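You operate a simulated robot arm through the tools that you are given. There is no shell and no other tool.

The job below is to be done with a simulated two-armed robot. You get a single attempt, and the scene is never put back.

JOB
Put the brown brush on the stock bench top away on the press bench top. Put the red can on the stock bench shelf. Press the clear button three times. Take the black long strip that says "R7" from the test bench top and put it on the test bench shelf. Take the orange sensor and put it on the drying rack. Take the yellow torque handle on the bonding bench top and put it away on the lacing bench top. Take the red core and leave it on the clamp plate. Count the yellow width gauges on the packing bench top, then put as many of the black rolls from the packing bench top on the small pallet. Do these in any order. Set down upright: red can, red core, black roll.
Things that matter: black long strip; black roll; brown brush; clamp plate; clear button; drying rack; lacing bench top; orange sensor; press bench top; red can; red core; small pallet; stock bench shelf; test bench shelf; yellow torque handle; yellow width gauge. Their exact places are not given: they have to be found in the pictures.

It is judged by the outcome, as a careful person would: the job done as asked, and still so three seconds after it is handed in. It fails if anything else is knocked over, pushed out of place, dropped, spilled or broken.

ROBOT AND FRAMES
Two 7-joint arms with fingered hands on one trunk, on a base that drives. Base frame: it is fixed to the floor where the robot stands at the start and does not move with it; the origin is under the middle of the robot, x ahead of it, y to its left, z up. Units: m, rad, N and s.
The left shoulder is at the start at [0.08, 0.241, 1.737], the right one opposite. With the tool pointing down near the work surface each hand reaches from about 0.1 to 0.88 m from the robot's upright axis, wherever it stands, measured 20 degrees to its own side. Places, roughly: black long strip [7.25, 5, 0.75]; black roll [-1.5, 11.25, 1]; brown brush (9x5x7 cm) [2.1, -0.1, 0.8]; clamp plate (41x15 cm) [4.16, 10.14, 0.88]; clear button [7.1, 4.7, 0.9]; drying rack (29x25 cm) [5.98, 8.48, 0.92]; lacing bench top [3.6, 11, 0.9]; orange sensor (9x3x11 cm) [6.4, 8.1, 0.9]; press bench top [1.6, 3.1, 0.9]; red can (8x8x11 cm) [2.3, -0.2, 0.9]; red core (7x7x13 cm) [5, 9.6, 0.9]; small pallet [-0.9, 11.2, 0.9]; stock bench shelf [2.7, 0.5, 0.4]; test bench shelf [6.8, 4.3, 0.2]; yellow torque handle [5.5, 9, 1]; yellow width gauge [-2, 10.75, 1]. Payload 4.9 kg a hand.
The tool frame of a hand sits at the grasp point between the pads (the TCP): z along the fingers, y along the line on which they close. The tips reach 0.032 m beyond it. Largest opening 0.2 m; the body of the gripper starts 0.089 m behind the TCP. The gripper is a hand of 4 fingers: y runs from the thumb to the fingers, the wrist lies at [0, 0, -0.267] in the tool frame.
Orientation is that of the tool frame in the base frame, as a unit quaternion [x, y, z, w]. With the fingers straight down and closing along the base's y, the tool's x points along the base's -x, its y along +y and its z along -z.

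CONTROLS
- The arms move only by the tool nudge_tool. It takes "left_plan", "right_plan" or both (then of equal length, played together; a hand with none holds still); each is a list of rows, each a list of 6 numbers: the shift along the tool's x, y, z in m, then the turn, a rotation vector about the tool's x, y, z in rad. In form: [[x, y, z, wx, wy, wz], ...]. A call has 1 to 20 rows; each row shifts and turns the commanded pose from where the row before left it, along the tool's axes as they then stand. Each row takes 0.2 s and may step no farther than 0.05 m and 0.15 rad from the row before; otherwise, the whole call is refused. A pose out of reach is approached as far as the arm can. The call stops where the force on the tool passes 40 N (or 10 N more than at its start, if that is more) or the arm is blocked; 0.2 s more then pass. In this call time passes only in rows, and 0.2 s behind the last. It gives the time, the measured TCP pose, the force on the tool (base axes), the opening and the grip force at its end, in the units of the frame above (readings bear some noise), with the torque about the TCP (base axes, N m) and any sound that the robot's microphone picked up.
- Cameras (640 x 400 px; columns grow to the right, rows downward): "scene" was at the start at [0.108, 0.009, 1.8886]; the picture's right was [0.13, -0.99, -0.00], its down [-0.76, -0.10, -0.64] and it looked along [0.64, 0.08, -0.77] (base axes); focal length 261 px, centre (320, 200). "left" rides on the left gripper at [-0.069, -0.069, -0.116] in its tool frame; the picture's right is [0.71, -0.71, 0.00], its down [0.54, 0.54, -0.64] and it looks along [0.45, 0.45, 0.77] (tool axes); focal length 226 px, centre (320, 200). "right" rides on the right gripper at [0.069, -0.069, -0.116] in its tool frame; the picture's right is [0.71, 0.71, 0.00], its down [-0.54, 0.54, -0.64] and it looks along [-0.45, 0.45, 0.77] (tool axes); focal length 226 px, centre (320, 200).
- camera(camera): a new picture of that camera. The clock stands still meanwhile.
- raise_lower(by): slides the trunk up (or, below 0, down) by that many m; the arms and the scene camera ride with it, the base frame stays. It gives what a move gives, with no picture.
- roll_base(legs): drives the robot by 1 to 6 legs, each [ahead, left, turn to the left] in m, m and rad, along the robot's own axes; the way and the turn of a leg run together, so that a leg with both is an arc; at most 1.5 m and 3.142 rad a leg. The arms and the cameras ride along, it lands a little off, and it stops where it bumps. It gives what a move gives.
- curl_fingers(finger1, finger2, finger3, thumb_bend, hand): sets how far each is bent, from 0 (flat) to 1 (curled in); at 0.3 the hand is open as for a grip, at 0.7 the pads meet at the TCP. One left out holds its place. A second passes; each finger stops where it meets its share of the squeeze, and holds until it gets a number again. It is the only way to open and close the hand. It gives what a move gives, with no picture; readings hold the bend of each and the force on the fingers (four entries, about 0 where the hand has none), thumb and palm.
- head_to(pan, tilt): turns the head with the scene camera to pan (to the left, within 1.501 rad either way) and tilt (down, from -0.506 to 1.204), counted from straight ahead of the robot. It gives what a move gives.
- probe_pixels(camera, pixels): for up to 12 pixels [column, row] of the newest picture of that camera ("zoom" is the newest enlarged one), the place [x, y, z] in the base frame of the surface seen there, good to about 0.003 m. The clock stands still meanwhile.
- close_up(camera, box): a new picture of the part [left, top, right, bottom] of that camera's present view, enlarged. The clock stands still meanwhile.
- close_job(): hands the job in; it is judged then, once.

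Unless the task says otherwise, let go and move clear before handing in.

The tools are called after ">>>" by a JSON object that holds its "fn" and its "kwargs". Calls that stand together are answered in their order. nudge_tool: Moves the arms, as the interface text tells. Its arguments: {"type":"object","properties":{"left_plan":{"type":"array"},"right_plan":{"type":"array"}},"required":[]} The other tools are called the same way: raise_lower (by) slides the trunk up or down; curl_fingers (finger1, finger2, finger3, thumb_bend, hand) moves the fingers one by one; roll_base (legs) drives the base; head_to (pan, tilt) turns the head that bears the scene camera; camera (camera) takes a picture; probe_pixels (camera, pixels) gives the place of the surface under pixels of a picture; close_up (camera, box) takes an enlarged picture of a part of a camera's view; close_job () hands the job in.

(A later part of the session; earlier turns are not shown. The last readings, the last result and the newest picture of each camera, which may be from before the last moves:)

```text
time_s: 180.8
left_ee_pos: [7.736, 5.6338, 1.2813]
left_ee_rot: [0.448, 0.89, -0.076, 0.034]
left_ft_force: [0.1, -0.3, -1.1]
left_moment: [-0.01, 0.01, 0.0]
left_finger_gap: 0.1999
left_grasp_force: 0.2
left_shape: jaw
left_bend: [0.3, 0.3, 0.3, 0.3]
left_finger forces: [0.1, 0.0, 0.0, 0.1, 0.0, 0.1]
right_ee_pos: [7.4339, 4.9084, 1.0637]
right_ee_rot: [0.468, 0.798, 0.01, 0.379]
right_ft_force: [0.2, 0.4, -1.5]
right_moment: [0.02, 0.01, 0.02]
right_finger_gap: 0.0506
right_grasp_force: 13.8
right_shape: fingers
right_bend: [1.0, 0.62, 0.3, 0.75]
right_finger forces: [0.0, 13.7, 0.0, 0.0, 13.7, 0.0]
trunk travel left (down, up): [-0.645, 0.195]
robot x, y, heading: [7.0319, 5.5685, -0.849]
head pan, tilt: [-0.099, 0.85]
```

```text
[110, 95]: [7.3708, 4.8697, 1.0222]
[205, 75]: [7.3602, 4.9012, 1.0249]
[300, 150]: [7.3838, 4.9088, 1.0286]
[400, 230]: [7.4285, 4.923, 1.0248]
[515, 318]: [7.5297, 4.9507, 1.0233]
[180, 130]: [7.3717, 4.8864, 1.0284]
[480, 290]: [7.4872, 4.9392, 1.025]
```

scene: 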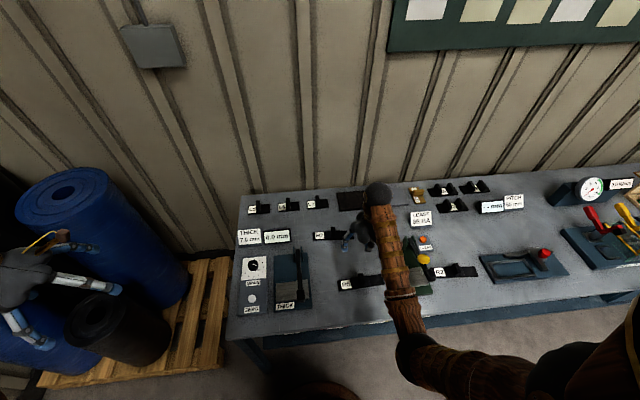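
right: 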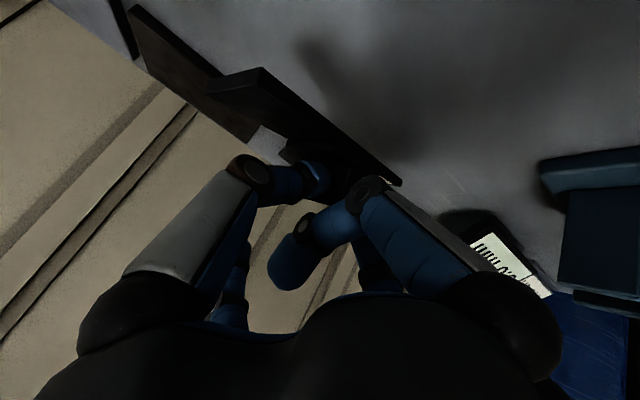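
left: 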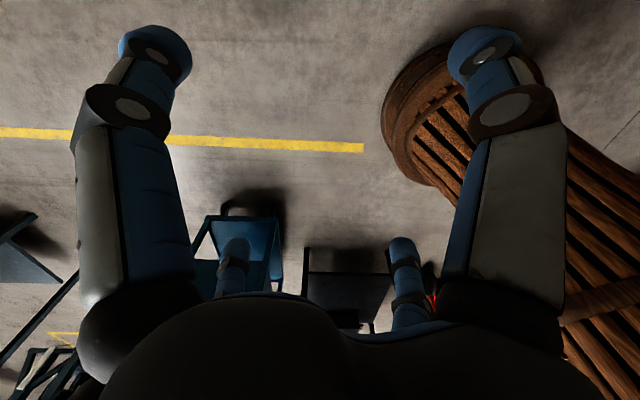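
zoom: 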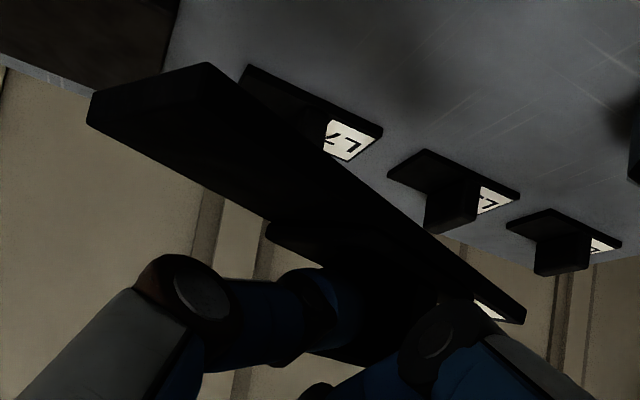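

The strip is now level (z≈1.025 along its length). I'll back off from the bench and lower the trunk to view the under-shelf.

>>> {"fn": "roll_base", "kwargs": {"legs": [[-0.65, 0.0, 0.0]]}}

>>> {"fn": "raise_lower", "kwargs": {"by": -0.4}}

>>> {"fn": "head_to", "kwargs": {"pan": 0.0, "tilt": 0.6}}

>>> {"fn": "camera", "kwargs": {"camera": "scene"}}

```text
time_s: 184.4
left_ee_pos: [7.3144, 6.1114, 1.2805]
left_ee_rot: [0.447, 0.891, -0.076, 0.034]
left_ft_force: [-0.3, 0.3, -0.2]
left_moment: [0.02, 0.02, -0.01]
left_finger_gap: 0.1998
left_grasp_force: 0.1
left_shape: jaw
left_bend: [0.3, 0.3, 0.3, 0.3]
left_finger forces: [0.0, 0.0, 0.0, 0.0, 0.0, 0.0]
right_ee_pos: [7.0144, 5.3875, 1.0629]
right_ee_rot: [0.467, 0.8, 0.01, 0.377]
right_ft_force: [-0.4, 0.2, -1.0]
right_moment: [-0.01, 0.05, 0.03]
right_finger_gap: 0.0505
right_grasp_force: 14.1
right_shape: fingers
right_bend: [1.0, 0.62, 0.3, 0.75]
right_finger forces: [0.1, 13.8, 0.0, 0.1, 13.7, 0.0]
trunk travel left (down, up): [-0.645, 0.195]
robot x, y, heading: [6.6084, 6.0463, -0.84]
head pan, tilt: [-0.099, 0.85]
```

```text
time_s: 188.2
left_ee_pos: [7.3129, 6.1138, 0.8808]
left_ee_rot: [0.448, 0.89, -0.077, 0.035]
left_ft_force: [1.0, -0.1, 0.9]
left_moment: [0.04, 0.0, 0.01]
left_finger_gap: 0.1998
left_grasp_force: 0.0
left_shape: jaw
left_bend: [0.3, 0.3, 0.3, 0.3]
left_finger forces: [0.0, 0.1, 0.0, 0.0, 0.0, 0.1]
right_ee_pos: [7.0122, 5.3879, 0.6652]
right_ee_rot: [0.467, 0.8, 0.009, 0.377]
right_ft_force: [0.0, -0.2, -1.7]
right_moment: [-0.01, 0.03, -0.01]
right_finger_gap: 0.0507
right_grasp_force: 14.1
right_shape: fingers
right_bend: [1.0, 0.62, 0.3, 0.75]
right_finger forces: [0.1, 13.7, 0.1, 0.1, 13.7, 0.1]
trunk travel left (down, up): [-0.245, 0.595]
robot x, y, heading: [6.6067, 6.0435, -0.839]
head pan, tilt: [-0.099, 0.85]
```

```text
time_s: 189.0
left_ee_pos: [7.3128, 6.1139, 0.8815]
left_ee_rot: [0.447, 0.891, -0.076, 0.035]
left_ft_force: [0.2, 0.2, -0.4]
left_moment: [0.01, 0.0, 0.01]
left_finger_gap: 0.1998
left_grasp_force: 0.0
left_shape: jaw
left_bend: [0.3, 0.3, 0.3, 0.3]
left_finger forces: [0.0, 0.1, 0.0, 0.0, 0.0, 0.0]
right_ee_pos: [7.0124, 5.3874, 0.6627]
right_ee_rot: [0.467, 0.8, 0.01, 0.378]
right_ft_force: [-0.6, -0.6, -1.1]
right_moment: [-0.04, 0.02, 0.01]
right_finger_gap: 0.0505
right_grasp_force: 13.8
right_shape: fingers
right_bend: [1.0, 0.62, 0.3, 0.75]
right_finger forces: [0.0, 13.7, 0.0, 0.1, 13.6, 0.0]
trunk travel left (down, up): [-0.245, 0.595]
robot x, y, heading: [6.6065, 6.0439, -0.847]
head pan, tilt: [0.0, 0.6]
```

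```text
taken
```

scene: 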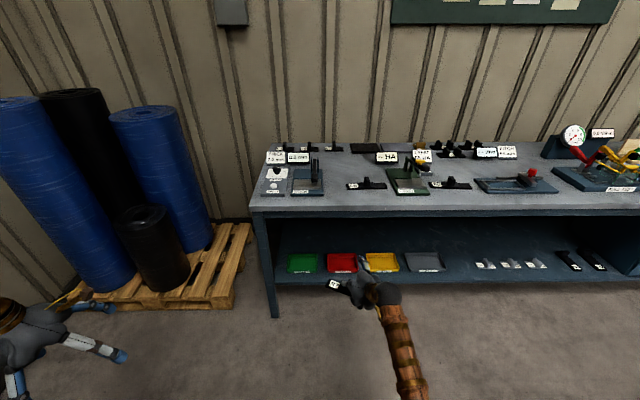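

The shelf has trays (green/red/yellow/grey), small blocks at (487–537,264) and two strips at (570–592,258). I'll probe to find clear room.

>>> {"fn": "probe_pixels", "kwargs": {"camera": "scene", "pixels": [[460, 264], [460, 276], [460, 284], [460, 250], [460, 240], [445, 270], [440, 253], [477, 266], [487, 258], [545, 264], [562, 250], [460, 218]]}}

>>> {"fn": "close_up", "kwargs": {"camera": "scene", "box": [380, 190, 620, 300]}}

```text
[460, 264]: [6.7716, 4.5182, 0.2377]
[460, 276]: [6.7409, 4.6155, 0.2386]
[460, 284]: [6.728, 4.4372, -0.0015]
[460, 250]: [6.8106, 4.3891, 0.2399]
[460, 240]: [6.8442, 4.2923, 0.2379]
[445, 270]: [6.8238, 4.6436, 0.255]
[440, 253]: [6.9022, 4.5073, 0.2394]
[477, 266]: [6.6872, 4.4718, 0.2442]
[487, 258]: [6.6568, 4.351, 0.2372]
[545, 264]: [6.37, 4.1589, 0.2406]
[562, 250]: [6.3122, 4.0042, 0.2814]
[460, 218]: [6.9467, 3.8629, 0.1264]
```

```text
2.67 times, centred on (500, 245) of scene
```

zoom: 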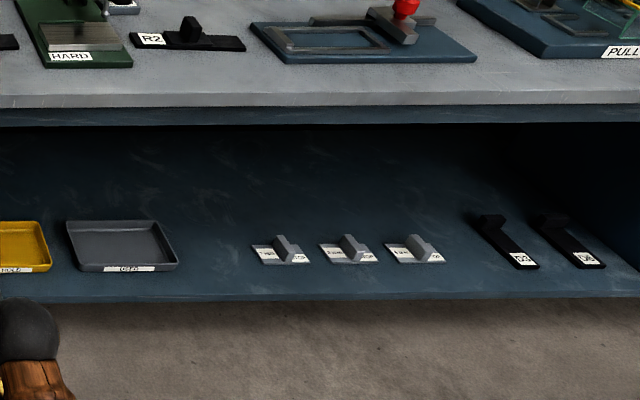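

There's a 0.2 m wide gap on the shelf between the grey tray and the first block, centred at (6.779,4.519). I'll yaw the hand 40° clockwise so the strip goes in lengthwise, lower the trunk, and drive over there.

>>> {"fn": "nudge_tool", "kwargs": {"right_plan": [[0, 0, 0, 0.0834, -0.0517, 0.1002], [0, 0, 0, 0.0834, -0.0517, 0.1002], [0, 0, 0, 0.0834, -0.0517, 0.1002], [0, 0, 0, 0.0834, -0.0517, 0.1002], [0, 0, 0, 0.0834, -0.0517, 0.1002]]}}

>>> {"fn": "raise_lower", "kwargs": {"by": -0.22}}

>>> {"fn": "roll_base", "kwargs": {"legs": [[0.0, -0.758, 0.0]]}}

>>> {"fn": "camera", "kwargs": {"camera": "scene"}}

>>> {"fn": "camera", "kwargs": {"camera": "right"}}

```text
time_s: 190.2
left_ee_pos: [7.3126, 6.1126, 0.8801]
left_ee_rot: [0.447, 0.89, -0.077, 0.035]
left_ft_force: [0.0, 1.0, 0.0]
left_moment: [-0.01, -0.04, 0.0]
left_finger_gap: 0.1998
left_grasp_force: 0.1
left_shape: jaw
left_bend: [0.3, 0.3, 0.3, 0.3]
left_finger forces: [0.0, 0.0, 0.1, 0.0, 0.0, 0.0]
right_ee_pos: [7.0131, 5.3869, 0.6645]
right_ee_rot: [0.714, 0.589, -0.124, 0.358]
right_ft_force: [0.4, 0.7, -1.7]
right_moment: [0.0, 0.0, -0.02]
right_finger_gap: 0.0508
right_grasp_force: 13.8
right_shape: fingers
right_bend: [1.0, 0.62, 0.3, 0.75]
right_finger forces: [0.0, 13.7, 0.1, 0.1, 13.8, 0.0]
trunk travel left (down, up): [-0.245, 0.595]
robot x, y, heading: [6.6078, 6.044, -0.846]
head pan, tilt: [0.0, 0.6]
```

```text
time_s: 192.5
left_ee_pos: [7.3135, 6.113, 0.6607]
left_ee_rot: [0.448, 0.89, -0.077, 0.035]
left_ft_force: [0.1, -0.3, 0.3]
left_moment: [0.0, 0.0, 0.03]
left_finger_gap: 0.2
left_grasp_force: 0.0
left_shape: jaw
left_bend: [0.3, 0.3, 0.3, 0.3]
left_finger forces: [0.0, 0.0, 0.1, 0.0, 0.1, 0.0]
right_ee_pos: [7.0142, 5.3874, 0.4433]
right_ee_rot: [0.713, 0.59, -0.121, 0.358]
right_ft_force: [-0.7, 0.3, -1.2]
right_moment: [0.0, 0.04, 0.02]
right_finger_gap: 0.0504
right_grasp_force: 13.6
right_shape: fingers
right_bend: [1.0, 0.62, 0.3, 0.75]
right_finger forces: [0.0, 13.9, 0.0, 0.0, 13.8, 0.1]
trunk travel left (down, up): [-0.025, 0.815]
robot x, y, heading: [6.6073, 6.0443, -0.844]
head pan, tilt: [0.0, 0.6]
```

```text
time_s: 196.6
left_ee_pos: [6.7521, 5.6144, 0.6606]
left_ee_rot: [0.448, 0.89, -0.077, 0.036]
left_ft_force: [0.1, -0.3, 0.3]
left_moment: [0.01, 0.0, 0.03]
left_finger_gap: 0.2001
left_grasp_force: 0.2
left_shape: jaw
left_bend: [0.3, 0.3, 0.3, 0.3]
left_finger forces: [0.0, 0.0, 0.0, 0.0, 0.0, 0.0]
right_ee_pos: [6.4507, 4.891, 0.4438]
right_ee_rot: [0.714, 0.589, -0.121, 0.358]
right_ft_force: [0.6, -0.5, -1.8]
right_moment: [0.04, 0.04, 0.02]
right_finger_gap: 0.0502
right_grasp_force: 14.0
right_shape: fingers
right_bend: [1.0, 0.62, 0.3, 0.76]
right_finger forces: [0.1, 14.0, 0.1, 0.1, 14.0, 0.1]
trunk travel left (down, up): [-0.025, 0.815]
robot x, y, heading: [6.0442, 5.5474, -0.852]
head pan, tilt: [0.0, 0.6]
```

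```text
taken
```

scene: 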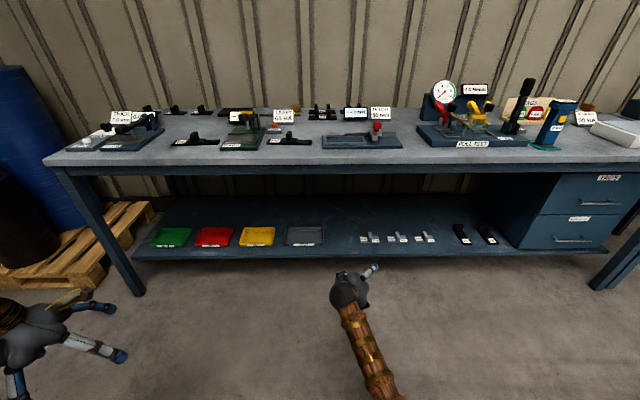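

```text
taken
```

right: 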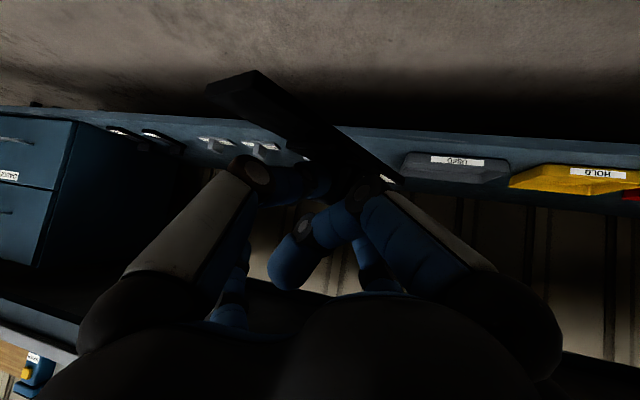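

Target is 0.473 m straight ahead with no lateral error. I'll drive in 0.41 m and then verify the strip over the shelf.

>>> {"fn": "roll_base", "kwargs": {"legs": [[0.41, 0.0, 0.0]]}}

>>> {"fn": "camera", "kwargs": {"camera": "scene"}}

>>> {"fn": "camera", "kwargs": {"camera": "right"}}

```text
time_s: 199.1
left_ee_pos: [7.0245, 5.3068, 0.6607]
left_ee_rot: [0.449, 0.89, -0.076, 0.034]
left_ft_force: [-0.4, -1.2, 0.0]
left_moment: [0.02, -0.03, 0.01]
left_finger_gap: 0.2
left_grasp_force: 0.0
left_shape: jaw
left_bend: [0.3, 0.3, 0.3, 0.3]
left_finger forces: [0.0, 0.1, 0.0, 0.1, 0.1, 0.0]
right_ee_pos: [6.7213, 4.5816, 0.4429]
right_ee_rot: [0.713, 0.59, -0.121, 0.358]
right_ft_force: [-0.1, -0.7, -2.0]
right_moment: [0.04, 0.0, 0.04]
right_finger_gap: 0.0499
right_grasp_force: 14.4
right_shape: fingers
right_bend: [1.0, 0.62, 0.3, 0.76]
right_finger forces: [0.0, 14.0, 0.1, 0.0, 14.0, 0.1]
trunk travel left (down, up): [-0.025, 0.815]
robot x, y, heading: [6.3199, 5.238, -0.851]
head pan, tilt: [0.0, 0.6]
```

```text
taken
```

scene: 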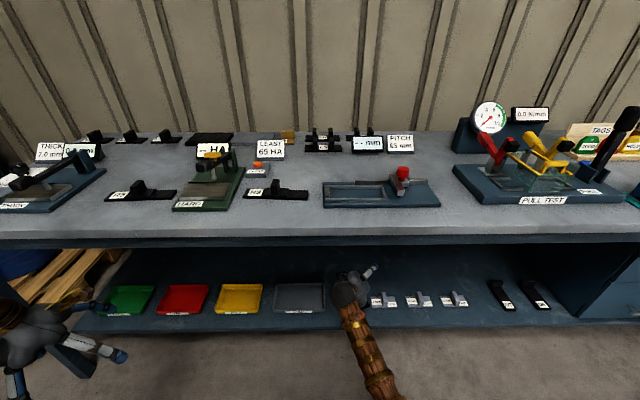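

```text
taken
```

right: 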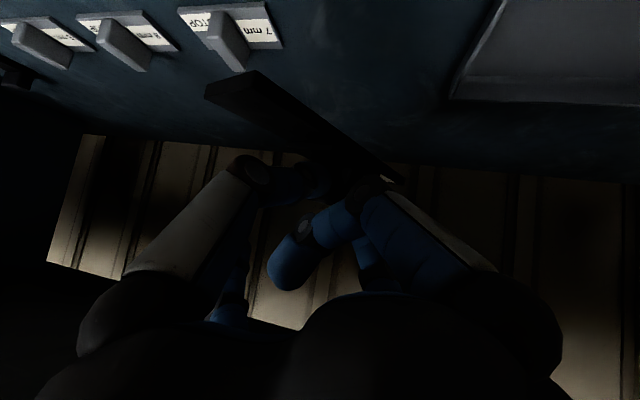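

The strip is over the shelf between the tray (right in the picture) and the blocks. I'll probe its actual position and the neighbours.

>>> {"fn": "probe_pixels", "kwargs": {"camera": "right", "pixels": [[220, 95], [258, 78], [300, 115], [350, 145], [395, 182], [265, 110], [235, 65], [210, 40], [455, 95], [350, 100], [250, 140]]}}

>>> {"fn": "close_up", "kwargs": {"camera": "right", "box": [160, 0, 480, 220]}}

```text
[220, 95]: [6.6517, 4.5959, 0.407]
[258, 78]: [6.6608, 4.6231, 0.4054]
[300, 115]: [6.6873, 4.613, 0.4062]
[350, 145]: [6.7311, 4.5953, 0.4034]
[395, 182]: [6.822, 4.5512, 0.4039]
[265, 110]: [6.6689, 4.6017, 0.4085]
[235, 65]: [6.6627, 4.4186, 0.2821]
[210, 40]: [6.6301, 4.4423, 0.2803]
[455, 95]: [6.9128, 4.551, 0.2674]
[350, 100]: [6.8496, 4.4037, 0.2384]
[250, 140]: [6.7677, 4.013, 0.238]
```

```text
1.82 times, centred on (320, 110) of right
```

zoom: 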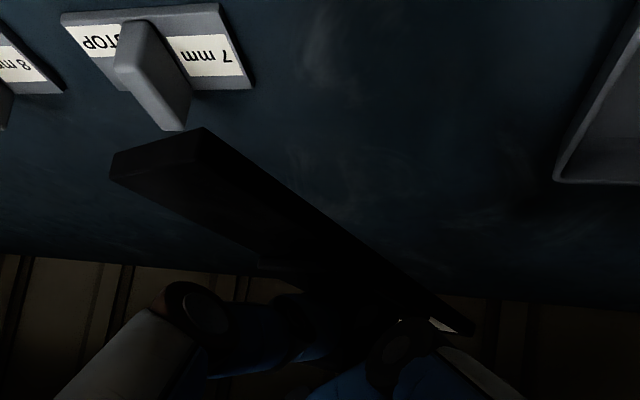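

The strip's centre needs to move (+0.034,−0.059) and then down 0.143. I'll do that in two stages.

>>> {"fn": "nudge_tool", "kwargs": {"right_plan": [[-0.0177, 0.0169, 0.0235, 0, 0, 0], [-0.0177, 0.0169, 0.0235, 0, 0, 0], [0.0213, -0.0132, 0.0255, 0, 0, 0], [0.0213, -0.0132, 0.0255, 0, 0, 0], [0.0213, -0.0132, 0.0255, 0, 0, 0]]}}

>>> {"fn": "camera", "kwargs": {"camera": "right"}}

>>> {"fn": "probe_pixels", "kwargs": {"camera": "right", "pixels": [[220, 95], [258, 78], [350, 145], [395, 182], [265, 110]]}}

>>> {"fn": "close_up", "kwargs": {"camera": "scene", "box": [260, 230, 480, 350]}}

```text
time_s: 200.3
left_ee_pos: [7.0244, 5.3068, 0.661]
left_ee_rot: [0.449, 0.889, -0.077, 0.035]
left_ft_force: [0.2, 0.1, -0.5]
left_moment: [0.0, 0.0, -0.04]
left_finger_gap: 0.1996
left_grasp_force: 0.0
left_shape: jaw
left_bend: [0.3, 0.3, 0.3, 0.3]
left_finger forces: [0.1, 0.0, 0.0, 0.1, 0.1, 0.0]
right_ee_pos: [6.7538, 4.5223, 0.3366]
right_ee_rot: [0.714, 0.589, -0.121, 0.359]
right_ft_force: [0.2, -0.3, -1.0]
right_moment: [0.04, 0.02, -0.02]
right_finger_gap: 0.0499
right_grasp_force: 13.5
right_shape: fingers
right_bend: [1.0, 0.62, 0.3, 0.76]
right_finger forces: [0.0, 13.9, 0.0, 0.0, 13.8, 0.0]
trunk travel left (down, up): [-0.025, 0.815]
robot x, y, heading: [6.3213, 5.2406, -0.846]
head pan, tilt: [0.0, 0.6]
```

```text
taken
```

right: 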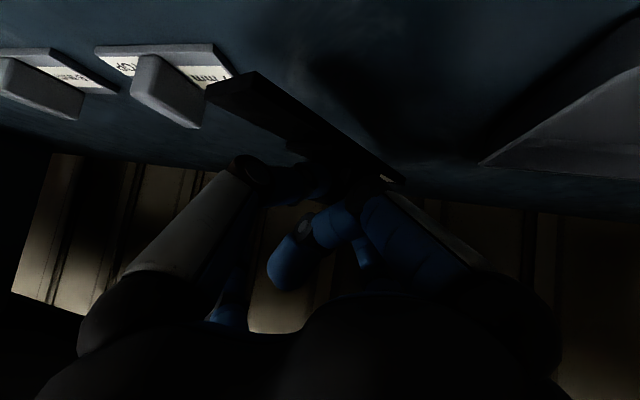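

```text
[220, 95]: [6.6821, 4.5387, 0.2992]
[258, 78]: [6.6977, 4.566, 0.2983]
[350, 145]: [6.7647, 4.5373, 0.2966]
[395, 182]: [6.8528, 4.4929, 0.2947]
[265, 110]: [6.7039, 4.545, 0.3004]
```

```text
2.91 times, centred on (370, 290) of scene
```

zoom: 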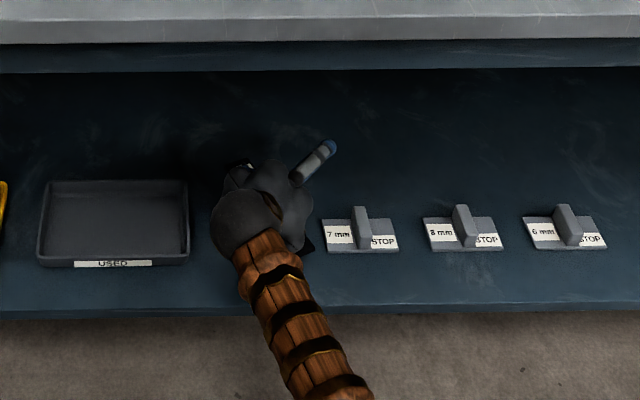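

Clear of the block and tray. I'll lower 4 cm more, then creep to contact.

>>> {"fn": "nudge_tool", "kwargs": {"right_plan": [[0.0119, -0.0074, 0.0143, 0, 0, 0], [0.0119, -0.0074, 0.0143, 0, 0, 0]]}}

>>> {"fn": "nudge_tool", "kwargs": {"right_plan": [[0.003, -0.0018, 0.0036, 0, 0, 0]]}}

>>> {"fn": "nudge_tool", "kwargs": {"right_plan": [[0.0024, -0.0015, 0.0029, 0, 0, 0]]}}

```text
time_s: 200.9
left_ee_pos: [7.024, 5.3075, 0.6614]
left_ee_rot: [0.449, 0.889, -0.077, 0.035]
left_ft_force: [0.1, 0.3, -0.4]
left_moment: [0.03, 0.0, 0.0]
left_finger_gap: 0.2
left_grasp_force: 0.0
left_shape: jaw
left_bend: [0.3, 0.3, 0.3, 0.3]
left_finger forces: [0.1, 0.1, 0.0, 0.1, 0.0, 0.1]
right_ee_pos: [6.7543, 4.5233, 0.2967]
right_ee_rot: [0.714, 0.589, -0.121, 0.359]
right_ft_force: [0.3, 0.6, -1.2]
right_moment: [-0.01, 0.05, -0.04]
right_finger_gap: 0.0501
right_grasp_force: 13.7
right_shape: fingers
right_bend: [1.0, 0.62, 0.3, 0.76]
right_finger forces: [0.1, 13.9, 0.0, 0.0, 13.9, 0.1]
trunk travel left (down, up): [-0.025, 0.815]
robot x, y, heading: [6.3173, 5.2418, -0.85]
head pan, tilt: [0.0, 0.6]
```

```text
time_s: 201.3
left_ee_pos: [7.0247, 5.3077, 0.6602]
left_ee_rot: [0.449, 0.89, -0.076, 0.035]
left_ft_force: [1.3, 0.1, 0.1]
left_moment: [0.01, 0.04, 0.0]
left_finger_gap: 0.2001
left_grasp_force: 0.0
left_shape: jaw
left_bend: [0.3, 0.3, 0.3, 0.3]
left_finger forces: [0.0, 0.0, 0.0, 0.0, 0.1, 0.1]
right_ee_pos: [6.7551, 4.523, 0.2904]
right_ee_rot: [0.714, 0.59, -0.121, 0.358]
right_ft_force: [0.7, 0.5, -0.1]
right_moment: [0.02, 0.01, -0.02]
right_finger_gap: 0.0498
right_grasp_force: 12.9
right_shape: fingers
right_bend: [1.0, 0.62, 0.3, 0.76]
right_finger forces: [0.1, 13.6, 0.0, 0.1, 13.5, 0.1]
trunk travel left (down, up): [-0.025, 0.815]
robot x, y, heading: [6.319, 5.2412, -0.849]
head pan, tilt: [0.0, 0.6]
```

```text
time_s: 201.7
left_ee_pos: [7.0235, 5.3079, 0.6608]
left_ee_rot: [0.448, 0.89, -0.077, 0.034]
left_ft_force: [-0.7, 0.5, 0.6]
left_moment: [0.01, 0.01, 0.0]
left_finger_gap: 0.1998
left_grasp_force: 0.0
left_shape: jaw
left_bend: [0.3, 0.3, 0.3, 0.3]
left_finger forces: [0.0, 0.0, 0.0, 0.0, 0.1, 0.1]
right_ee_pos: [6.755, 4.5237, 0.2879]
right_ee_rot: [0.714, 0.59, -0.121, 0.358]
right_ft_force: [-2.0, 2.5, 1.7]
right_moment: [-0.06, -0.07, 0.05]
right_finger_gap: 0.0499
right_grasp_force: 13.5
right_shape: fingers
right_bend: [1.0, 0.62, 0.3, 0.76]
right_finger forces: [0.0, 12.9, 0.0, 0.1, 14.9, 0.1]
trunk travel left (down, up): [-0.025, 0.815]
robot x, y, heading: [6.3153, 5.2391, -0.846]
head pan, tilt: [0.0, 0.6]
```

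Contact made (Fz +1.7). Releasing the strip.

>>> {"fn": "curl_fingers", "kwargs": {"hand": "right", "finger2": 0.45, "thumb_bend": 0.5}}

>>> {"fn": "camera", "kwargs": {"camera": "right"}}

>>> {"fn": "close_up", "kwargs": {"camera": "scene", "box": [260, 230, 480, 350]}}

```text
time_s: 202.7
left_ee_pos: [7.0232, 5.3075, 0.6608]
left_ee_rot: [0.449, 0.89, -0.077, 0.035]
left_ft_force: [-0.3, 1.3, 0.4]
left_moment: [0.01, -0.06, -0.02]
left_finger_gap: 0.1998
left_grasp_force: 0.1
left_shape: jaw
left_bend: [0.3, 0.3, 0.3, 0.3]
left_finger forces: [0.0, 0.1, 0.0, 0.1, 0.0, 0.0]
right_ee_pos: [6.7563, 4.5217, 0.2917]
right_ee_rot: [0.713, 0.589, -0.121, 0.361]
right_ft_force: [13.1, -8.3, 28.4]
right_moment: [-0.84, -0.13, 0.34]
right_finger_gap: 0.0617
right_grasp_force: 14.2
right_shape: fingers
right_bend: [1.0, 0.45, 0.3, 0.59]
right_finger forces: [0.0, 0.1, 0.0, 0.0, 28.0, 0.1]
trunk travel left (down, up): [-0.025, 0.815]
robot x, y, heading: [6.3163, 5.2408, -0.85]
head pan, tilt: [0.0, 0.6]
```

```text
taken
```

right: 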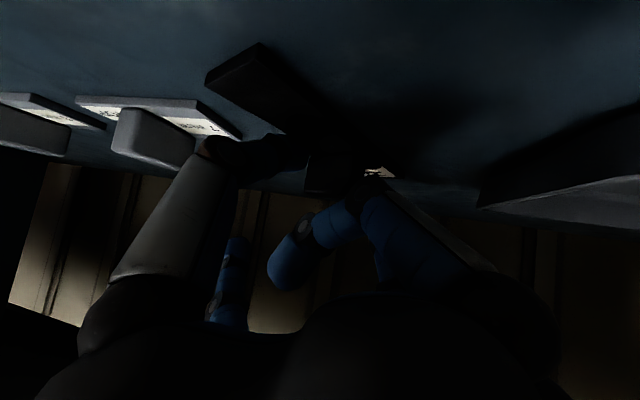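

```text
2.91 times, centred on (370, 290) of scene
```

zoom: 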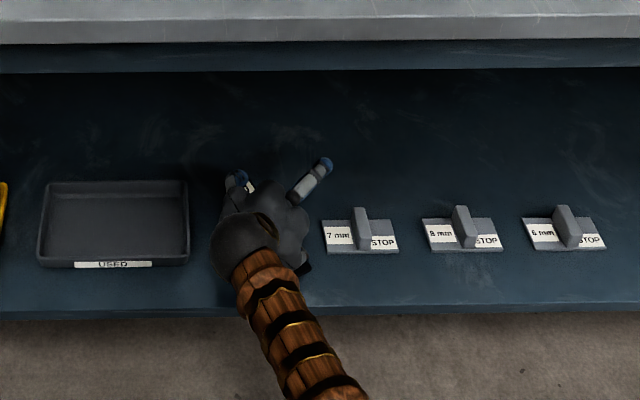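

Finger2 released, but the thumb tip is pressing down onto something while opening (28 N). I'll lift the hand straight up 1.5 cm to relieve it.

>>> {"fn": "nudge_tool", "kwargs": {"right_plan": [[-0.0045, 0.0028, -0.0054, 0, 0, 0], [-0.0045, 0.0028, -0.0054, 0, 0, 0]]}}

>>> {"fn": "camera", "kwargs": {"camera": "right"}}

>>> {"fn": "probe_pixels", "kwargs": {"camera": "right", "pixels": [[220, 85], [258, 60], [300, 95], [265, 100], [375, 172], [330, 165], [210, 150]]}}

```text
time_s: 203.3
left_ee_pos: [7.0233, 5.3066, 0.6601]
left_ee_rot: [0.449, 0.89, -0.077, 0.034]
left_ft_force: [0.7, -0.4, 0.0]
left_moment: [0.02, -0.04, 0.03]
left_finger_gap: 0.2
left_grasp_force: 0.1
left_shape: jaw
left_bend: [0.3, 0.3, 0.3, 0.3]
left_finger forces: [0.0, 0.1, 0.1, 0.1, 0.1, 0.0]
right_ee_pos: [6.7509, 4.5251, 0.2989]
right_ee_rot: [0.716, 0.589, -0.123, 0.354]
right_ft_force: [2.7, -0.1, 6.6]
right_moment: [-0.12, 0.13, 0.04]
right_finger_gap: 0.0792
right_grasp_force: 3.2
right_shape: fingers
right_bend: [1.0, 0.45, 0.3, 0.52]
right_finger forces: [0.0, 0.0, 0.0, 0.0, 5.9, 0.0]
trunk travel left (down, up): [-0.025, 0.815]
robot x, y, heading: [6.3201, 5.2437, -0.853]
head pan, tilt: [0.0, 0.6]
```

```text
taken
```

right: 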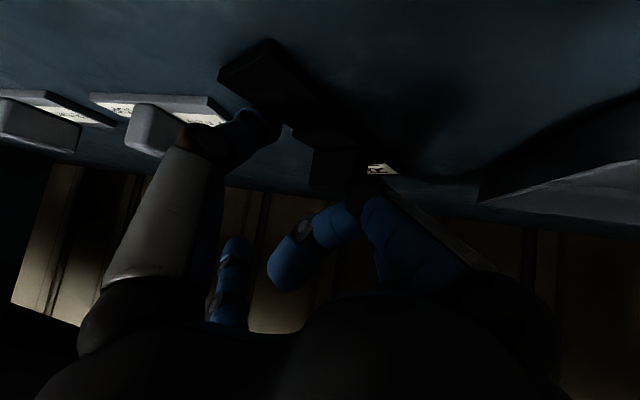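

```text
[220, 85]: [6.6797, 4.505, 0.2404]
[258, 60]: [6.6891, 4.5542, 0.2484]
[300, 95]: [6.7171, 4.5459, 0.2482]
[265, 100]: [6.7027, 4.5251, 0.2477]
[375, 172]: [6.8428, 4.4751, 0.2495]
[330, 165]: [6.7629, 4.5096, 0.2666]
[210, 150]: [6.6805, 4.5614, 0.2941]
```

The strip lies flat on the shelf (top z≈0.248). I'll keep lifting and then withdraw back along the tool axis.

>>> {"fn": "nudge_tool", "kwargs": {"right_plan": [[-0.0089, 0.0055, -0.0107, 0, 0, 0], [-0.0119, 0.0074, -0.0143, 0, 0, 0], [-0.0119, 0.0074, -0.0143, 0, 0, 0]]}}

>>> {"fn": "camera", "kwargs": {"camera": "right"}}

>>> {"fn": "close_up", "kwargs": {"camera": "scene", "box": [260, 230, 480, 350]}}

```text
time_s: 204.1
left_ee_pos: [7.0224, 5.3069, 0.6619]
left_ee_rot: [0.448, 0.89, -0.077, 0.034]
left_ft_force: [-0.1, 1.5, 0.1]
left_moment: [0.0, 0.01, -0.01]
left_finger_gap: 0.2
left_grasp_force: 0.0
left_shape: jaw
left_bend: [0.3, 0.3, 0.3, 0.3]
left_finger forces: [0.0, 0.1, 0.0, 0.1, 0.0, 0.0]
right_ee_pos: [6.7529, 4.5246, 0.3571]
right_ee_rot: [0.714, 0.59, -0.122, 0.357]
right_ft_force: [-0.3, 0.0, -0.2]
right_moment: [0.0, 0.02, -0.04]
right_finger_gap: 0.0848
right_grasp_force: 0.1
right_shape: fingers
right_bend: [1.0, 0.45, 0.3, 0.5]
right_finger forces: [0.0, 0.1, 0.0, 0.0, 0.1, 0.1]
trunk travel left (down, up): [-0.025, 0.815]
robot x, y, heading: [6.3175, 5.2406, -0.846]
head pan, tilt: [0.0, 0.6]
```

```text
taken
```

right: 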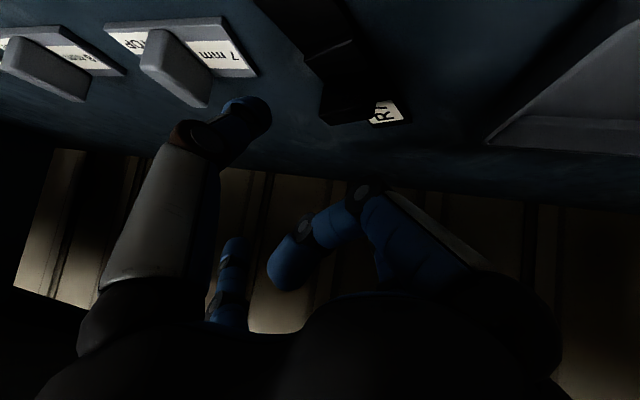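

```text
2.91 times, centred on (370, 290) of scene
```

zoom: 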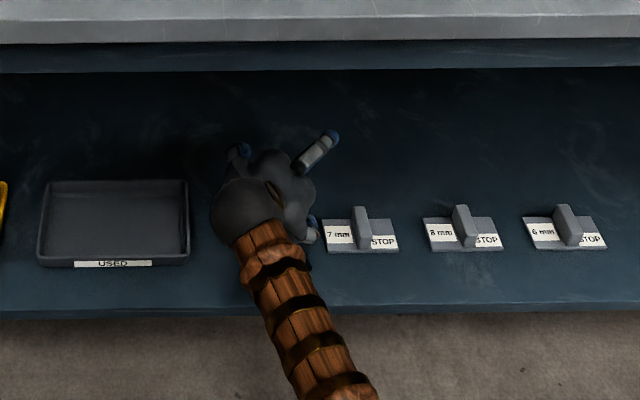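

The strip is free on the shelf, labelled R7. I'll drive straight back out and check.

>>> {"fn": "roll_base", "kwargs": {"legs": [[-0.5, 0.0, 0.0]]}}

>>> {"fn": "close_up", "kwargs": {"camera": "scene", "box": [220, 190, 480, 330]}}

```text
time_s: 207.1
left_ee_pos: [6.6951, 5.6802, 0.6614]
left_ee_rot: [0.449, 0.89, -0.077, 0.034]
left_ft_force: [-0.6, -0.3, 0.5]
left_moment: [-0.01, -0.01, -0.03]
left_finger_gap: 0.1996
left_grasp_force: 0.0
left_shape: jaw
left_bend: [0.3, 0.3, 0.3, 0.3]
left_finger forces: [0.1, 0.0, 0.0, 0.0, 0.0, 0.1]
right_ee_pos: [6.4262, 4.8962, 0.3579]
right_ee_rot: [0.714, 0.59, -0.121, 0.359]
right_ft_force: [-0.9, 0.3, -0.7]
right_moment: [-0.01, 0.01, 0.0]
right_finger_gap: 0.0847
right_grasp_force: 0.1
right_shape: fingers
right_bend: [1.0, 0.45, 0.3, 0.5]
right_finger forces: [0.0, 0.1, 0.1, 0.0, 0.1, 0.0]
trunk travel left (down, up): [-0.025, 0.815]
robot x, y, heading: [5.9955, 5.6143, -0.849]
head pan, tilt: [0.0, 0.6]
```

```text
2.46 times, centred on (350, 260) of scene
```

zoom: 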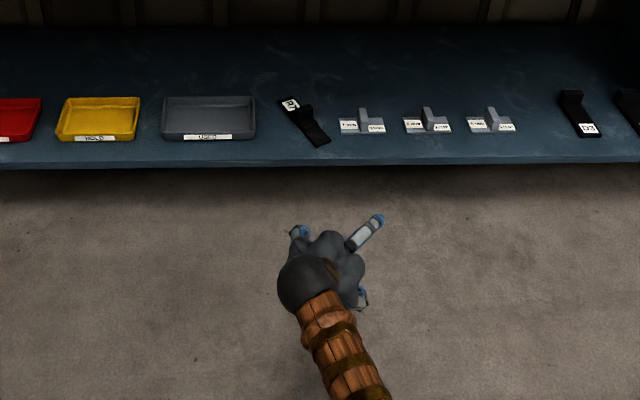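

R7 is on the test bench shelf between the tray and the block. Next is the CLEAR button: I'll raise the trunk and return the right hand to its standard downward pose.

>>> {"fn": "raise_lower", "kwargs": {"by": 0.4}}

>>> {"fn": "raise_lower", "kwargs": {"by": 0.22}}

>>> {"fn": "nudge_tool", "kwargs": {"right_plan": [[0, 0, 0, 0.0088, 0.0887, -0.0959], [0, 0, 0, 0.0088, 0.0887, -0.0959], [0, 0, 0, 0.0088, 0.0887, -0.0959], [0, 0, 0, 0.0088, 0.0887, -0.0959], [0, 0, 0, 0.0088, 0.0887, -0.0959], [0, 0, 0, 0.0088, 0.0887, -0.0959], [0, 0, 0, 0.0088, 0.0887, -0.0959], [0, 0, 0, 0.0088, 0.0887, -0.0959], [0, 0, 0, 0.0088, 0.0887, -0.0959], [0, 0, -0.05, 0, 0, 0], [0, 0, -0.05, 0, 0, 0]]}}

>>> {"fn": "curl_fingers", "kwargs": {"hand": "right", "finger1": 0.3, "finger2": 0.3, "finger3": 0.3, "thumb_bend": 0.3}}

>>> {"fn": "curl_fingers", "kwargs": {"hand": "right", "finger1": 0.68, "finger2": 0.68, "finger3": 0.68, "thumb_bend": 0.68}}

>>> {"fn": "camera", "kwargs": {"camera": "right"}}

```text
time_s: 210.9
left_ee_pos: [6.6961, 5.6813, 1.0595]
left_ee_rot: [0.449, 0.89, -0.077, 0.035]
left_ft_force: [0.1, 0.2, 0.2]
left_moment: [0.01, 0.0, -0.04]
left_finger_gap: 0.1998
left_grasp_force: 0.1
left_shape: jaw
left_bend: [0.3, 0.3, 0.3, 0.3]
left_finger forces: [0.0, 0.0, 0.0, 0.0, 0.0, 0.1]
right_ee_pos: [6.4261, 4.8956, 0.7558]
right_ee_rot: [0.714, 0.589, -0.122, 0.357]
right_ft_force: [-0.7, 0.5, -0.1]
right_moment: [-0.02, 0.0, 0.03]
right_finger_gap: 0.0846
right_grasp_force: 0.1
right_shape: fingers
right_bend: [1.0, 0.45, 0.3, 0.5]
right_finger forces: [0.0, 0.0, 0.0, 0.0, 0.0, 0.0]
trunk travel left (down, up): [-0.425, 0.415]
robot x, y, heading: [5.9885, 5.6156, -0.849]
head pan, tilt: [0.0, 0.6]
```

```text
time_s: 213.2
left_ee_pos: [6.6938, 5.6788, 1.2806]
left_ee_rot: [0.45, 0.889, -0.077, 0.034]
left_ft_force: [-0.3, -0.4, -0.7]
left_moment: [-0.01, -0.01, 0.01]
left_finger_gap: 0.2001
left_grasp_force: 0.0
left_shape: jaw
left_bend: [0.3, 0.3, 0.3, 0.3]
left_finger forces: [0.1, 0.0, 0.0, 0.0, 0.0, 0.0]
right_ee_pos: [6.425, 4.8958, 0.9762]
right_ee_rot: [0.715, 0.589, -0.122, 0.357]
right_ft_force: [-0.9, 0.6, 0.3]
right_moment: [-0.01, 0.0, -0.01]
right_finger_gap: 0.0848
right_grasp_force: 0.1
right_shape: fingers
right_bend: [1.0, 0.45, 0.3, 0.5]
right_finger forces: [0.0, 0.0, 0.0, 0.0, 0.0, 0.0]
trunk travel left (down, up): [-0.645, 0.195]
robot x, y, heading: [5.9923, 5.6138, -0.853]
head pan, tilt: [0.0, 0.6]
```

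```text
time_s: 215.6
left_ee_pos: [6.6947, 5.6813, 1.2817]
left_ee_rot: [0.448, 0.89, -0.077, 0.035]
left_ft_force: [-0.7, 0.6, -0.5]
left_moment: [-0.03, -0.03, -0.03]
left_finger_gap: 0.1999
left_grasp_force: 0.2
left_shape: jaw
left_bend: [0.3, 0.3, 0.3, 0.3]
left_finger forces: [0.0, 0.0, 0.0, 0.0, 0.0, 0.1]
right_ee_pos: [6.4223, 4.8959, 1.0783]
right_ee_rot: [0.413, 0.911, 0.001, 0.0]
right_ft_force: [-0.1, 0.8, 0.0]
right_moment: [-0.03, -0.02, -0.01]
right_finger_gap: 0.0849
right_grasp_force: 0.0
right_shape: fingers
right_bend: [1.0, 0.45, 0.3, 0.5]
right_finger forces: [0.0, 0.1, 0.0, 0.0, 0.1, 0.1]
trunk travel left (down, up): [-0.645, 0.195]
robot x, y, heading: [5.9884, 5.6153, -0.849]
head pan, tilt: [0.0, 0.6]
```

```text
time_s: 216.6
left_ee_pos: [6.6953, 5.6791, 1.2813]
left_ee_rot: [0.449, 0.89, -0.077, 0.034]
left_ft_force: [0.0, -0.4, 0.4]
left_moment: [0.01, 0.0, -0.01]
left_finger_gap: 0.1997
left_grasp_force: 0.0
left_shape: jaw
left_bend: [0.3, 0.3, 0.3, 0.3]
left_finger forces: [0.1, 0.0, 0.0, 0.0, 0.0, 0.0]
right_ee_pos: [6.4252, 4.8956, 1.0762]
right_ee_rot: [0.413, 0.911, -0.001, 0.001]
right_ft_force: [-0.5, 0.1, -0.8]
right_moment: [0.0, 0.03, -0.03]
right_finger_gap: 0.1399
right_grasp_force: 0.0
right_shape: fingers
right_bend: [0.3, 0.3, 0.3, 0.3]
right_finger forces: [0.0, 0.0, 0.0, 0.0, 0.1, 0.0]
trunk travel left (down, up): [-0.645, 0.195]
robot x, y, heading: [5.9888, 5.6177, -0.851]
head pan, tilt: [0.0, 0.6]
```

```text
time_s: 217.6
left_ee_pos: [6.6957, 5.6803, 1.2804]
left_ee_rot: [0.45, 0.889, -0.077, 0.034]
left_ft_force: [-0.8, -0.5, 0.2]
left_moment: [0.0, -0.02, 0.01]
left_finger_gap: 0.1998
left_grasp_force: 0.1
left_shape: jaw
left_bend: [0.3, 0.3, 0.3, 0.3]
left_finger forces: [0.0, 0.0, 0.0, 0.0, 0.1, 0.1]
right_ee_pos: [6.4239, 4.8954, 1.0795]
right_ee_rot: [0.414, 0.91, 0.0, 0.0]
right_ft_force: [-0.3, 0.4, 0.3]
right_moment: [0.03, 0.04, 0.0]
right_finger_gap: 0.0058
right_grasp_force: 0.0
right_shape: fingers
right_bend: [0.68, 0.68, 0.68, 0.68]
right_finger forces: [0.0, 0.0, 0.0, 0.1, 0.0, 0.0]
trunk travel left (down, up): [-0.645, 0.195]
robot x, y, heading: [5.9894, 5.6166, -0.848]
head pan, tilt: [0.0, 0.6]
```

```text
taken
```

right: 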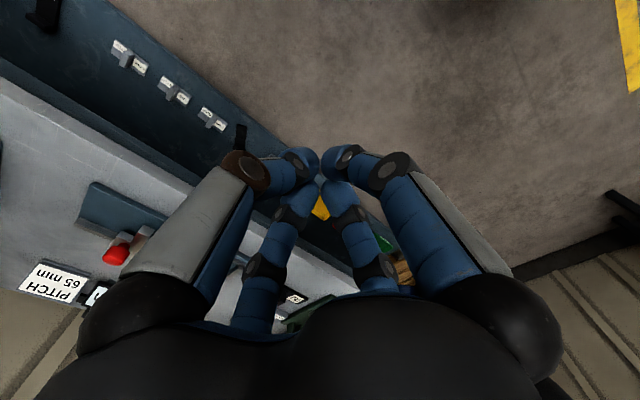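

The four fingertips now meet in a compact point. I'll probe their positions relative to the TCP.

>>> {"fn": "probe_pixels", "kwargs": {"camera": "right", "pixels": [[303, 160], [345, 157], [313, 188], [335, 188], [290, 170], [360, 165]]}}

>>> {"fn": "roll_base", "kwargs": {"legs": [[0.0, 0.402, 0.0]]}}

>>> {"fn": "nudge_tool", "kwargs": {"right_plan": [[0, 0, 0, -0.15, 0, 0], [0, 0, 0, -0.15, 0, 0], [0, 0, 0, -0.15, 0, 0]]}}

>>> {"fn": "camera", "kwargs": {"camera": "scene"}}

```text
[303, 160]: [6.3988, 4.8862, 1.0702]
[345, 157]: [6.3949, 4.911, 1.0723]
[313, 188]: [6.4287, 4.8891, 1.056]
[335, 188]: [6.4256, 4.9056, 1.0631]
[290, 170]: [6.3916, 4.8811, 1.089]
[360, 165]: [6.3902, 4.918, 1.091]
```

```text
time_s: 220.1
left_ee_pos: [6.9965, 5.9446, 1.2816]
left_ee_rot: [0.45, 0.889, -0.076, 0.035]
left_ft_force: [0.5, 0.4, 0.2]
left_moment: [-0.01, 0.0, -0.03]
left_finger_gap: 0.1999
left_grasp_force: 0.0
left_shape: jaw
left_bend: [0.3, 0.3, 0.3, 0.3]
left_finger forces: [0.1, 0.0, 0.1, 0.1, 0.0, 0.0]
right_ee_pos: [6.7263, 5.1613, 1.0776]
right_ee_rot: [0.413, 0.911, 0.001, 0.0]
right_ft_force: [1.0, -0.7, 0.4]
right_moment: [0.02, 0.0, -0.01]
right_finger_gap: 0.0058
right_grasp_force: 0.1
right_shape: fingers
right_bend: [0.68, 0.68, 0.68, 0.68]
right_finger forces: [0.0, 0.1, 0.1, 0.0, 0.0, 0.2]
trunk travel left (down, up): [-0.645, 0.195]
robot x, y, heading: [6.2917, 5.8785, -0.851]
head pan, tilt: [0.0, 0.6]
```

```text
time_s: 220.9
left_ee_pos: [6.9975, 5.9468, 1.2808]
left_ee_rot: [0.449, 0.889, -0.076, 0.035]
left_ft_force: [0.5, 0.1, -0.1]
left_moment: [0.0, 0.01, -0.02]
left_finger_gap: 0.2001
left_grasp_force: 0.1
left_shape: jaw
left_bend: [0.3, 0.3, 0.3, 0.3]
left_finger forces: [0.1, 0.1, 0.1, 0.1, 0.0, 0.0]
right_ee_pos: [6.7278, 5.1623, 1.0771]
right_ee_rot: [0.402, 0.888, 0.204, 0.092]
right_ft_force: [0.2, -0.2, 0.4]
right_moment: [0.01, 0.0, -0.02]
right_finger_gap: 0.0061
right_grasp_force: 0.1
right_shape: fingers
right_bend: [0.68, 0.68, 0.68, 0.68]
right_finger forces: [0.0, 0.0, 0.0, 0.1, 0.0, 0.1]
trunk travel left (down, up): [-0.645, 0.195]
robot x, y, heading: [6.2919, 5.8829, -0.85]
head pan, tilt: [0.0, 0.6]
```

```text
taken
```

scene: 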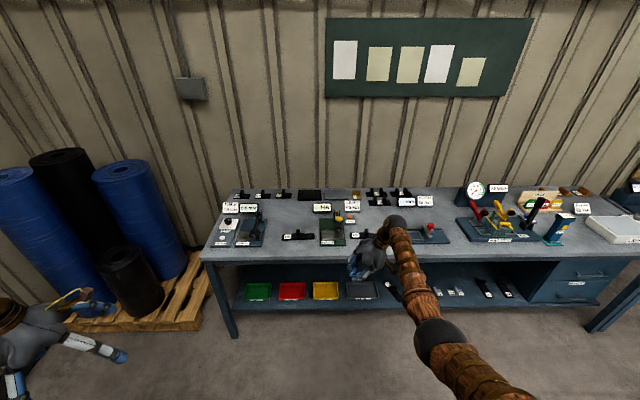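

The hand now leans to the right with the fingertip point aimed down-left, keeping the palm away from the lever. I'll shift 5 cm right, drive forward to bring it near the button, and look.

>>> {"fn": "nudge_tool", "kwargs": {"right_plan": [[0, -0.0234, -0.0113, 0, 0, 0], [0, -0.0234, -0.0113, 0, 0, 0]]}}

>>> {"fn": "roll_base", "kwargs": {"legs": [[0.58, 0.0, 0.0]]}}

>>> {"fn": "head_to", "kwargs": {"pan": -0.15, "tilt": 0.8}}

>>> {"fn": "camera", "kwargs": {"camera": "scene"}}

>>> {"fn": "camera", "kwargs": {"camera": "right"}}

```text
time_s: 221.5
left_ee_pos: [6.9971, 5.9456, 1.2803]
left_ee_rot: [0.45, 0.889, -0.076, 0.035]
left_ft_force: [-0.9, 0.7, 0.0]
left_moment: [0.0, -0.03, 0.01]
left_finger_gap: 0.1999
left_grasp_force: 0.1
left_shape: jaw
left_bend: [0.3, 0.3, 0.3, 0.3]
left_finger forces: [0.0, 0.1, 0.0, 0.0, 0.1, 0.0]
right_ee_pos: [6.6862, 5.1268, 1.0773]
right_ee_rot: [0.402, 0.888, 0.204, 0.093]
right_ft_force: [0.3, 0.9, 0.0]
right_moment: [-0.02, -0.01, -0.01]
right_finger_gap: 0.0058
right_grasp_force: 0.0
right_shape: fingers
right_bend: [0.68, 0.68, 0.68, 0.68]
right_finger forces: [0.1, 0.0, 0.1, 0.0, 0.0, 0.1]
trunk travel left (down, up): [-0.645, 0.195]
robot x, y, heading: [6.2895, 5.8829, -0.847]
head pan, tilt: [0.0, 0.6]
```

```text
time_s: 224.9
left_ee_pos: [7.3827, 5.5038, 1.2808]
left_ee_rot: [0.452, 0.888, -0.077, 0.033]
left_ft_force: [-1.0, -0.1, 0.6]
left_moment: [-0.02, 0.0, 0.01]
left_finger_gap: 0.1999
left_grasp_force: 0.1
left_shape: jaw
left_bend: [0.3, 0.3, 0.3, 0.3]
left_finger forces: [0.0, 0.0, 0.0, 0.1, 0.1, 0.0]
right_ee_pos: [7.0696, 4.6863, 1.0783]
right_ee_rot: [0.405, 0.887, 0.203, 0.093]
right_ft_force: [0.0, 0.6, 0.1]
right_moment: [-0.03, -0.02, 0.02]
right_finger_gap: 0.0056
right_grasp_force: 0.1
right_shape: fingers
right_bend: [0.68, 0.68, 0.68, 0.68]
right_finger forces: [0.0, 0.0, 0.0, 0.1, 0.0, 0.1]
trunk travel left (down, up): [-0.645, 0.195]
robot x, y, heading: [6.6779, 5.4419, -0.853]
head pan, tilt: [0.0, 0.6]
```

```text
time_s: 225.6
left_ee_pos: [7.3839, 5.5036, 1.2803]
left_ee_rot: [0.45, 0.889, -0.076, 0.034]
left_ft_force: [0.5, 0.0, 0.8]
left_moment: [0.01, 0.02, 0.0]
left_finger_gap: 0.1998
left_grasp_force: 0.0
left_shape: jaw
left_bend: [0.3, 0.3, 0.3, 0.3]
left_finger forces: [0.0, 0.1, 0.0, 0.1, 0.1, 0.0]
right_ee_pos: [7.0722, 4.6854, 1.0775]
right_ee_rot: [0.405, 0.887, 0.203, 0.093]
right_ft_force: [0.2, 0.5, -0.3]
right_moment: [-0.02, 0.03, 0.02]
right_finger_gap: 0.0058
right_grasp_force: 0.1
right_shape: fingers
right_bend: [0.68, 0.68, 0.68, 0.68]
right_finger forces: [0.0, 0.0, 0.0, 0.0, 0.0, 0.1]
trunk travel left (down, up): [-0.645, 0.195]
robot x, y, heading: [6.6795, 5.4389, -0.856]
head pan, tilt: [-0.15, 0.799]
```

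```text
taken
```

scene: 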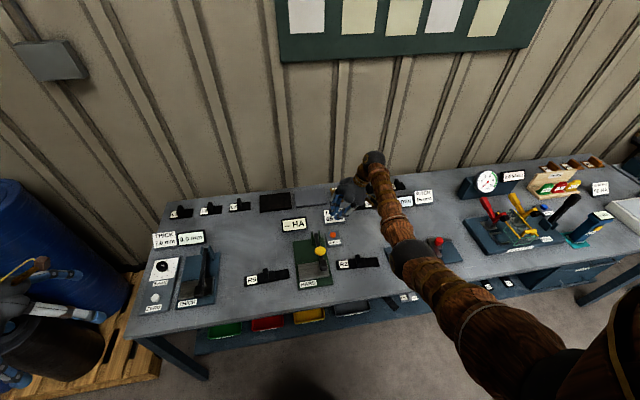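

```text
taken
```

right: 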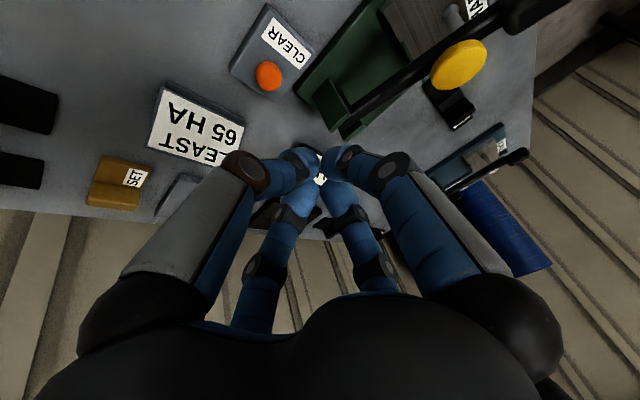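

The button is visible at (268,76) in the right picture. I'll probe it closely for its centre.

>>> {"fn": "probe_pixels", "kwargs": {"camera": "right", "pixels": [[268, 70], [268, 78], [260, 76], [276, 76], [268, 86], [290, 45], [245, 65], [330, 95], [350, 125], [200, 130]]}}

>>> {"fn": "close_up", "kwargs": {"camera": "right", "box": [210, 10, 370, 140]}}

```text
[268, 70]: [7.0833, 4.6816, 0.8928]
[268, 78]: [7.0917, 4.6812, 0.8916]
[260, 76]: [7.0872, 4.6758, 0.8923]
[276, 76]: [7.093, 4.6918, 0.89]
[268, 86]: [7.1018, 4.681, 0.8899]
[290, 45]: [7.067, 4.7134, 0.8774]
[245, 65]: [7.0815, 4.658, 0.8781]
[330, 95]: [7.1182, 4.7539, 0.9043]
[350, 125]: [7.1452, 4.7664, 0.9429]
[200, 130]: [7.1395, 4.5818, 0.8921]
```

```text
3.08 times, centred on (290, 75) of right
```

zoom: 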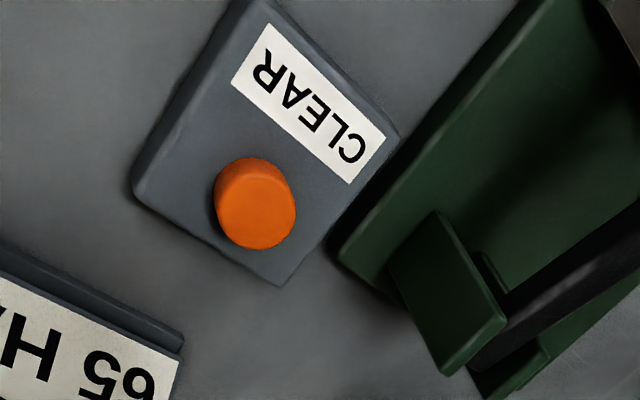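

Button centre is (7.0925,4.683), top z≈0.892. I'll move the fingertip point to hover about 2.5 cm above it.

>>> {"fn": "nudge_tool", "kwargs": {"right_plan": [[-0.005, -0.0191, 0.0394, 0, 0, 0], [-0.005, -0.0191, 0.0394, 0, 0, 0], [-0.005, -0.0191, 0.0394, 0, 0, 0]]}}

>>> {"fn": "camera", "kwargs": {"camera": "right"}}

>>> {"fn": "close_up", "kwargs": {"camera": "scene", "box": [290, 150, 430, 290]}}

```text
time_s: 226.4
left_ee_pos: [7.3853, 5.5031, 1.2804]
left_ee_rot: [0.451, 0.889, -0.077, 0.033]
left_ft_force: [0.1, -0.3, -0.5]
left_moment: [0.01, 0.01, 0.01]
left_finger_gap: 0.1999
left_grasp_force: 0.1
left_shape: jaw
left_bend: [0.3, 0.3, 0.3, 0.3]
left_finger forces: [0.1, 0.1, 0.1, 0.0, 0.0, 0.0]
right_ee_pos: [7.0738, 4.6873, 0.9568]
right_ee_rot: [0.405, 0.887, 0.201, 0.093]
right_ft_force: [0.9, -0.1, 0.6]
right_moment: [-0.02, 0.06, 0.05]
right_finger_gap: 0.0054
right_grasp_force: 0.0
right_shape: fingers
right_bend: [0.68, 0.68, 0.68, 0.68]
right_finger forces: [0.0, 0.1, 0.1, 0.0, 0.0, 0.0]
right hand out of reach, approached as far as the arm can: row 3
trunk travel left (down, up): [-0.645, 0.195]
robot x, y, heading: [6.6821, 5.444, -0.857]
head pan, tilt: [-0.15, 0.799]
```

```text
taken
```

right: 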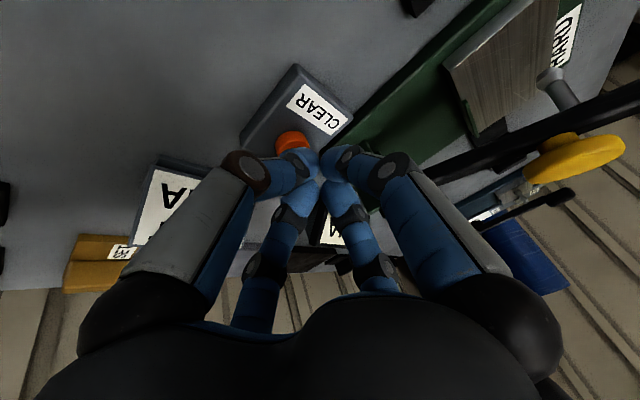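

```text
2.86 times, centred on (360, 220) of scene
```

zoom: 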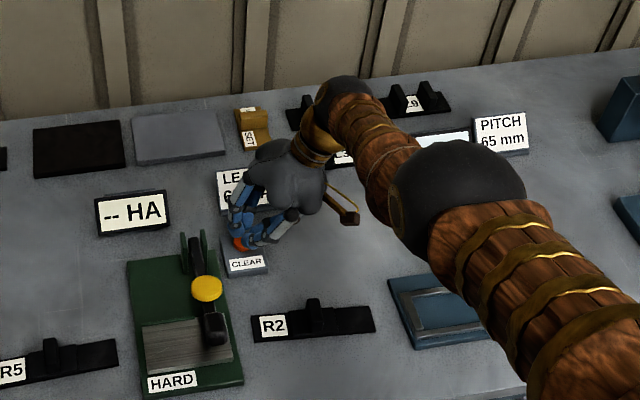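

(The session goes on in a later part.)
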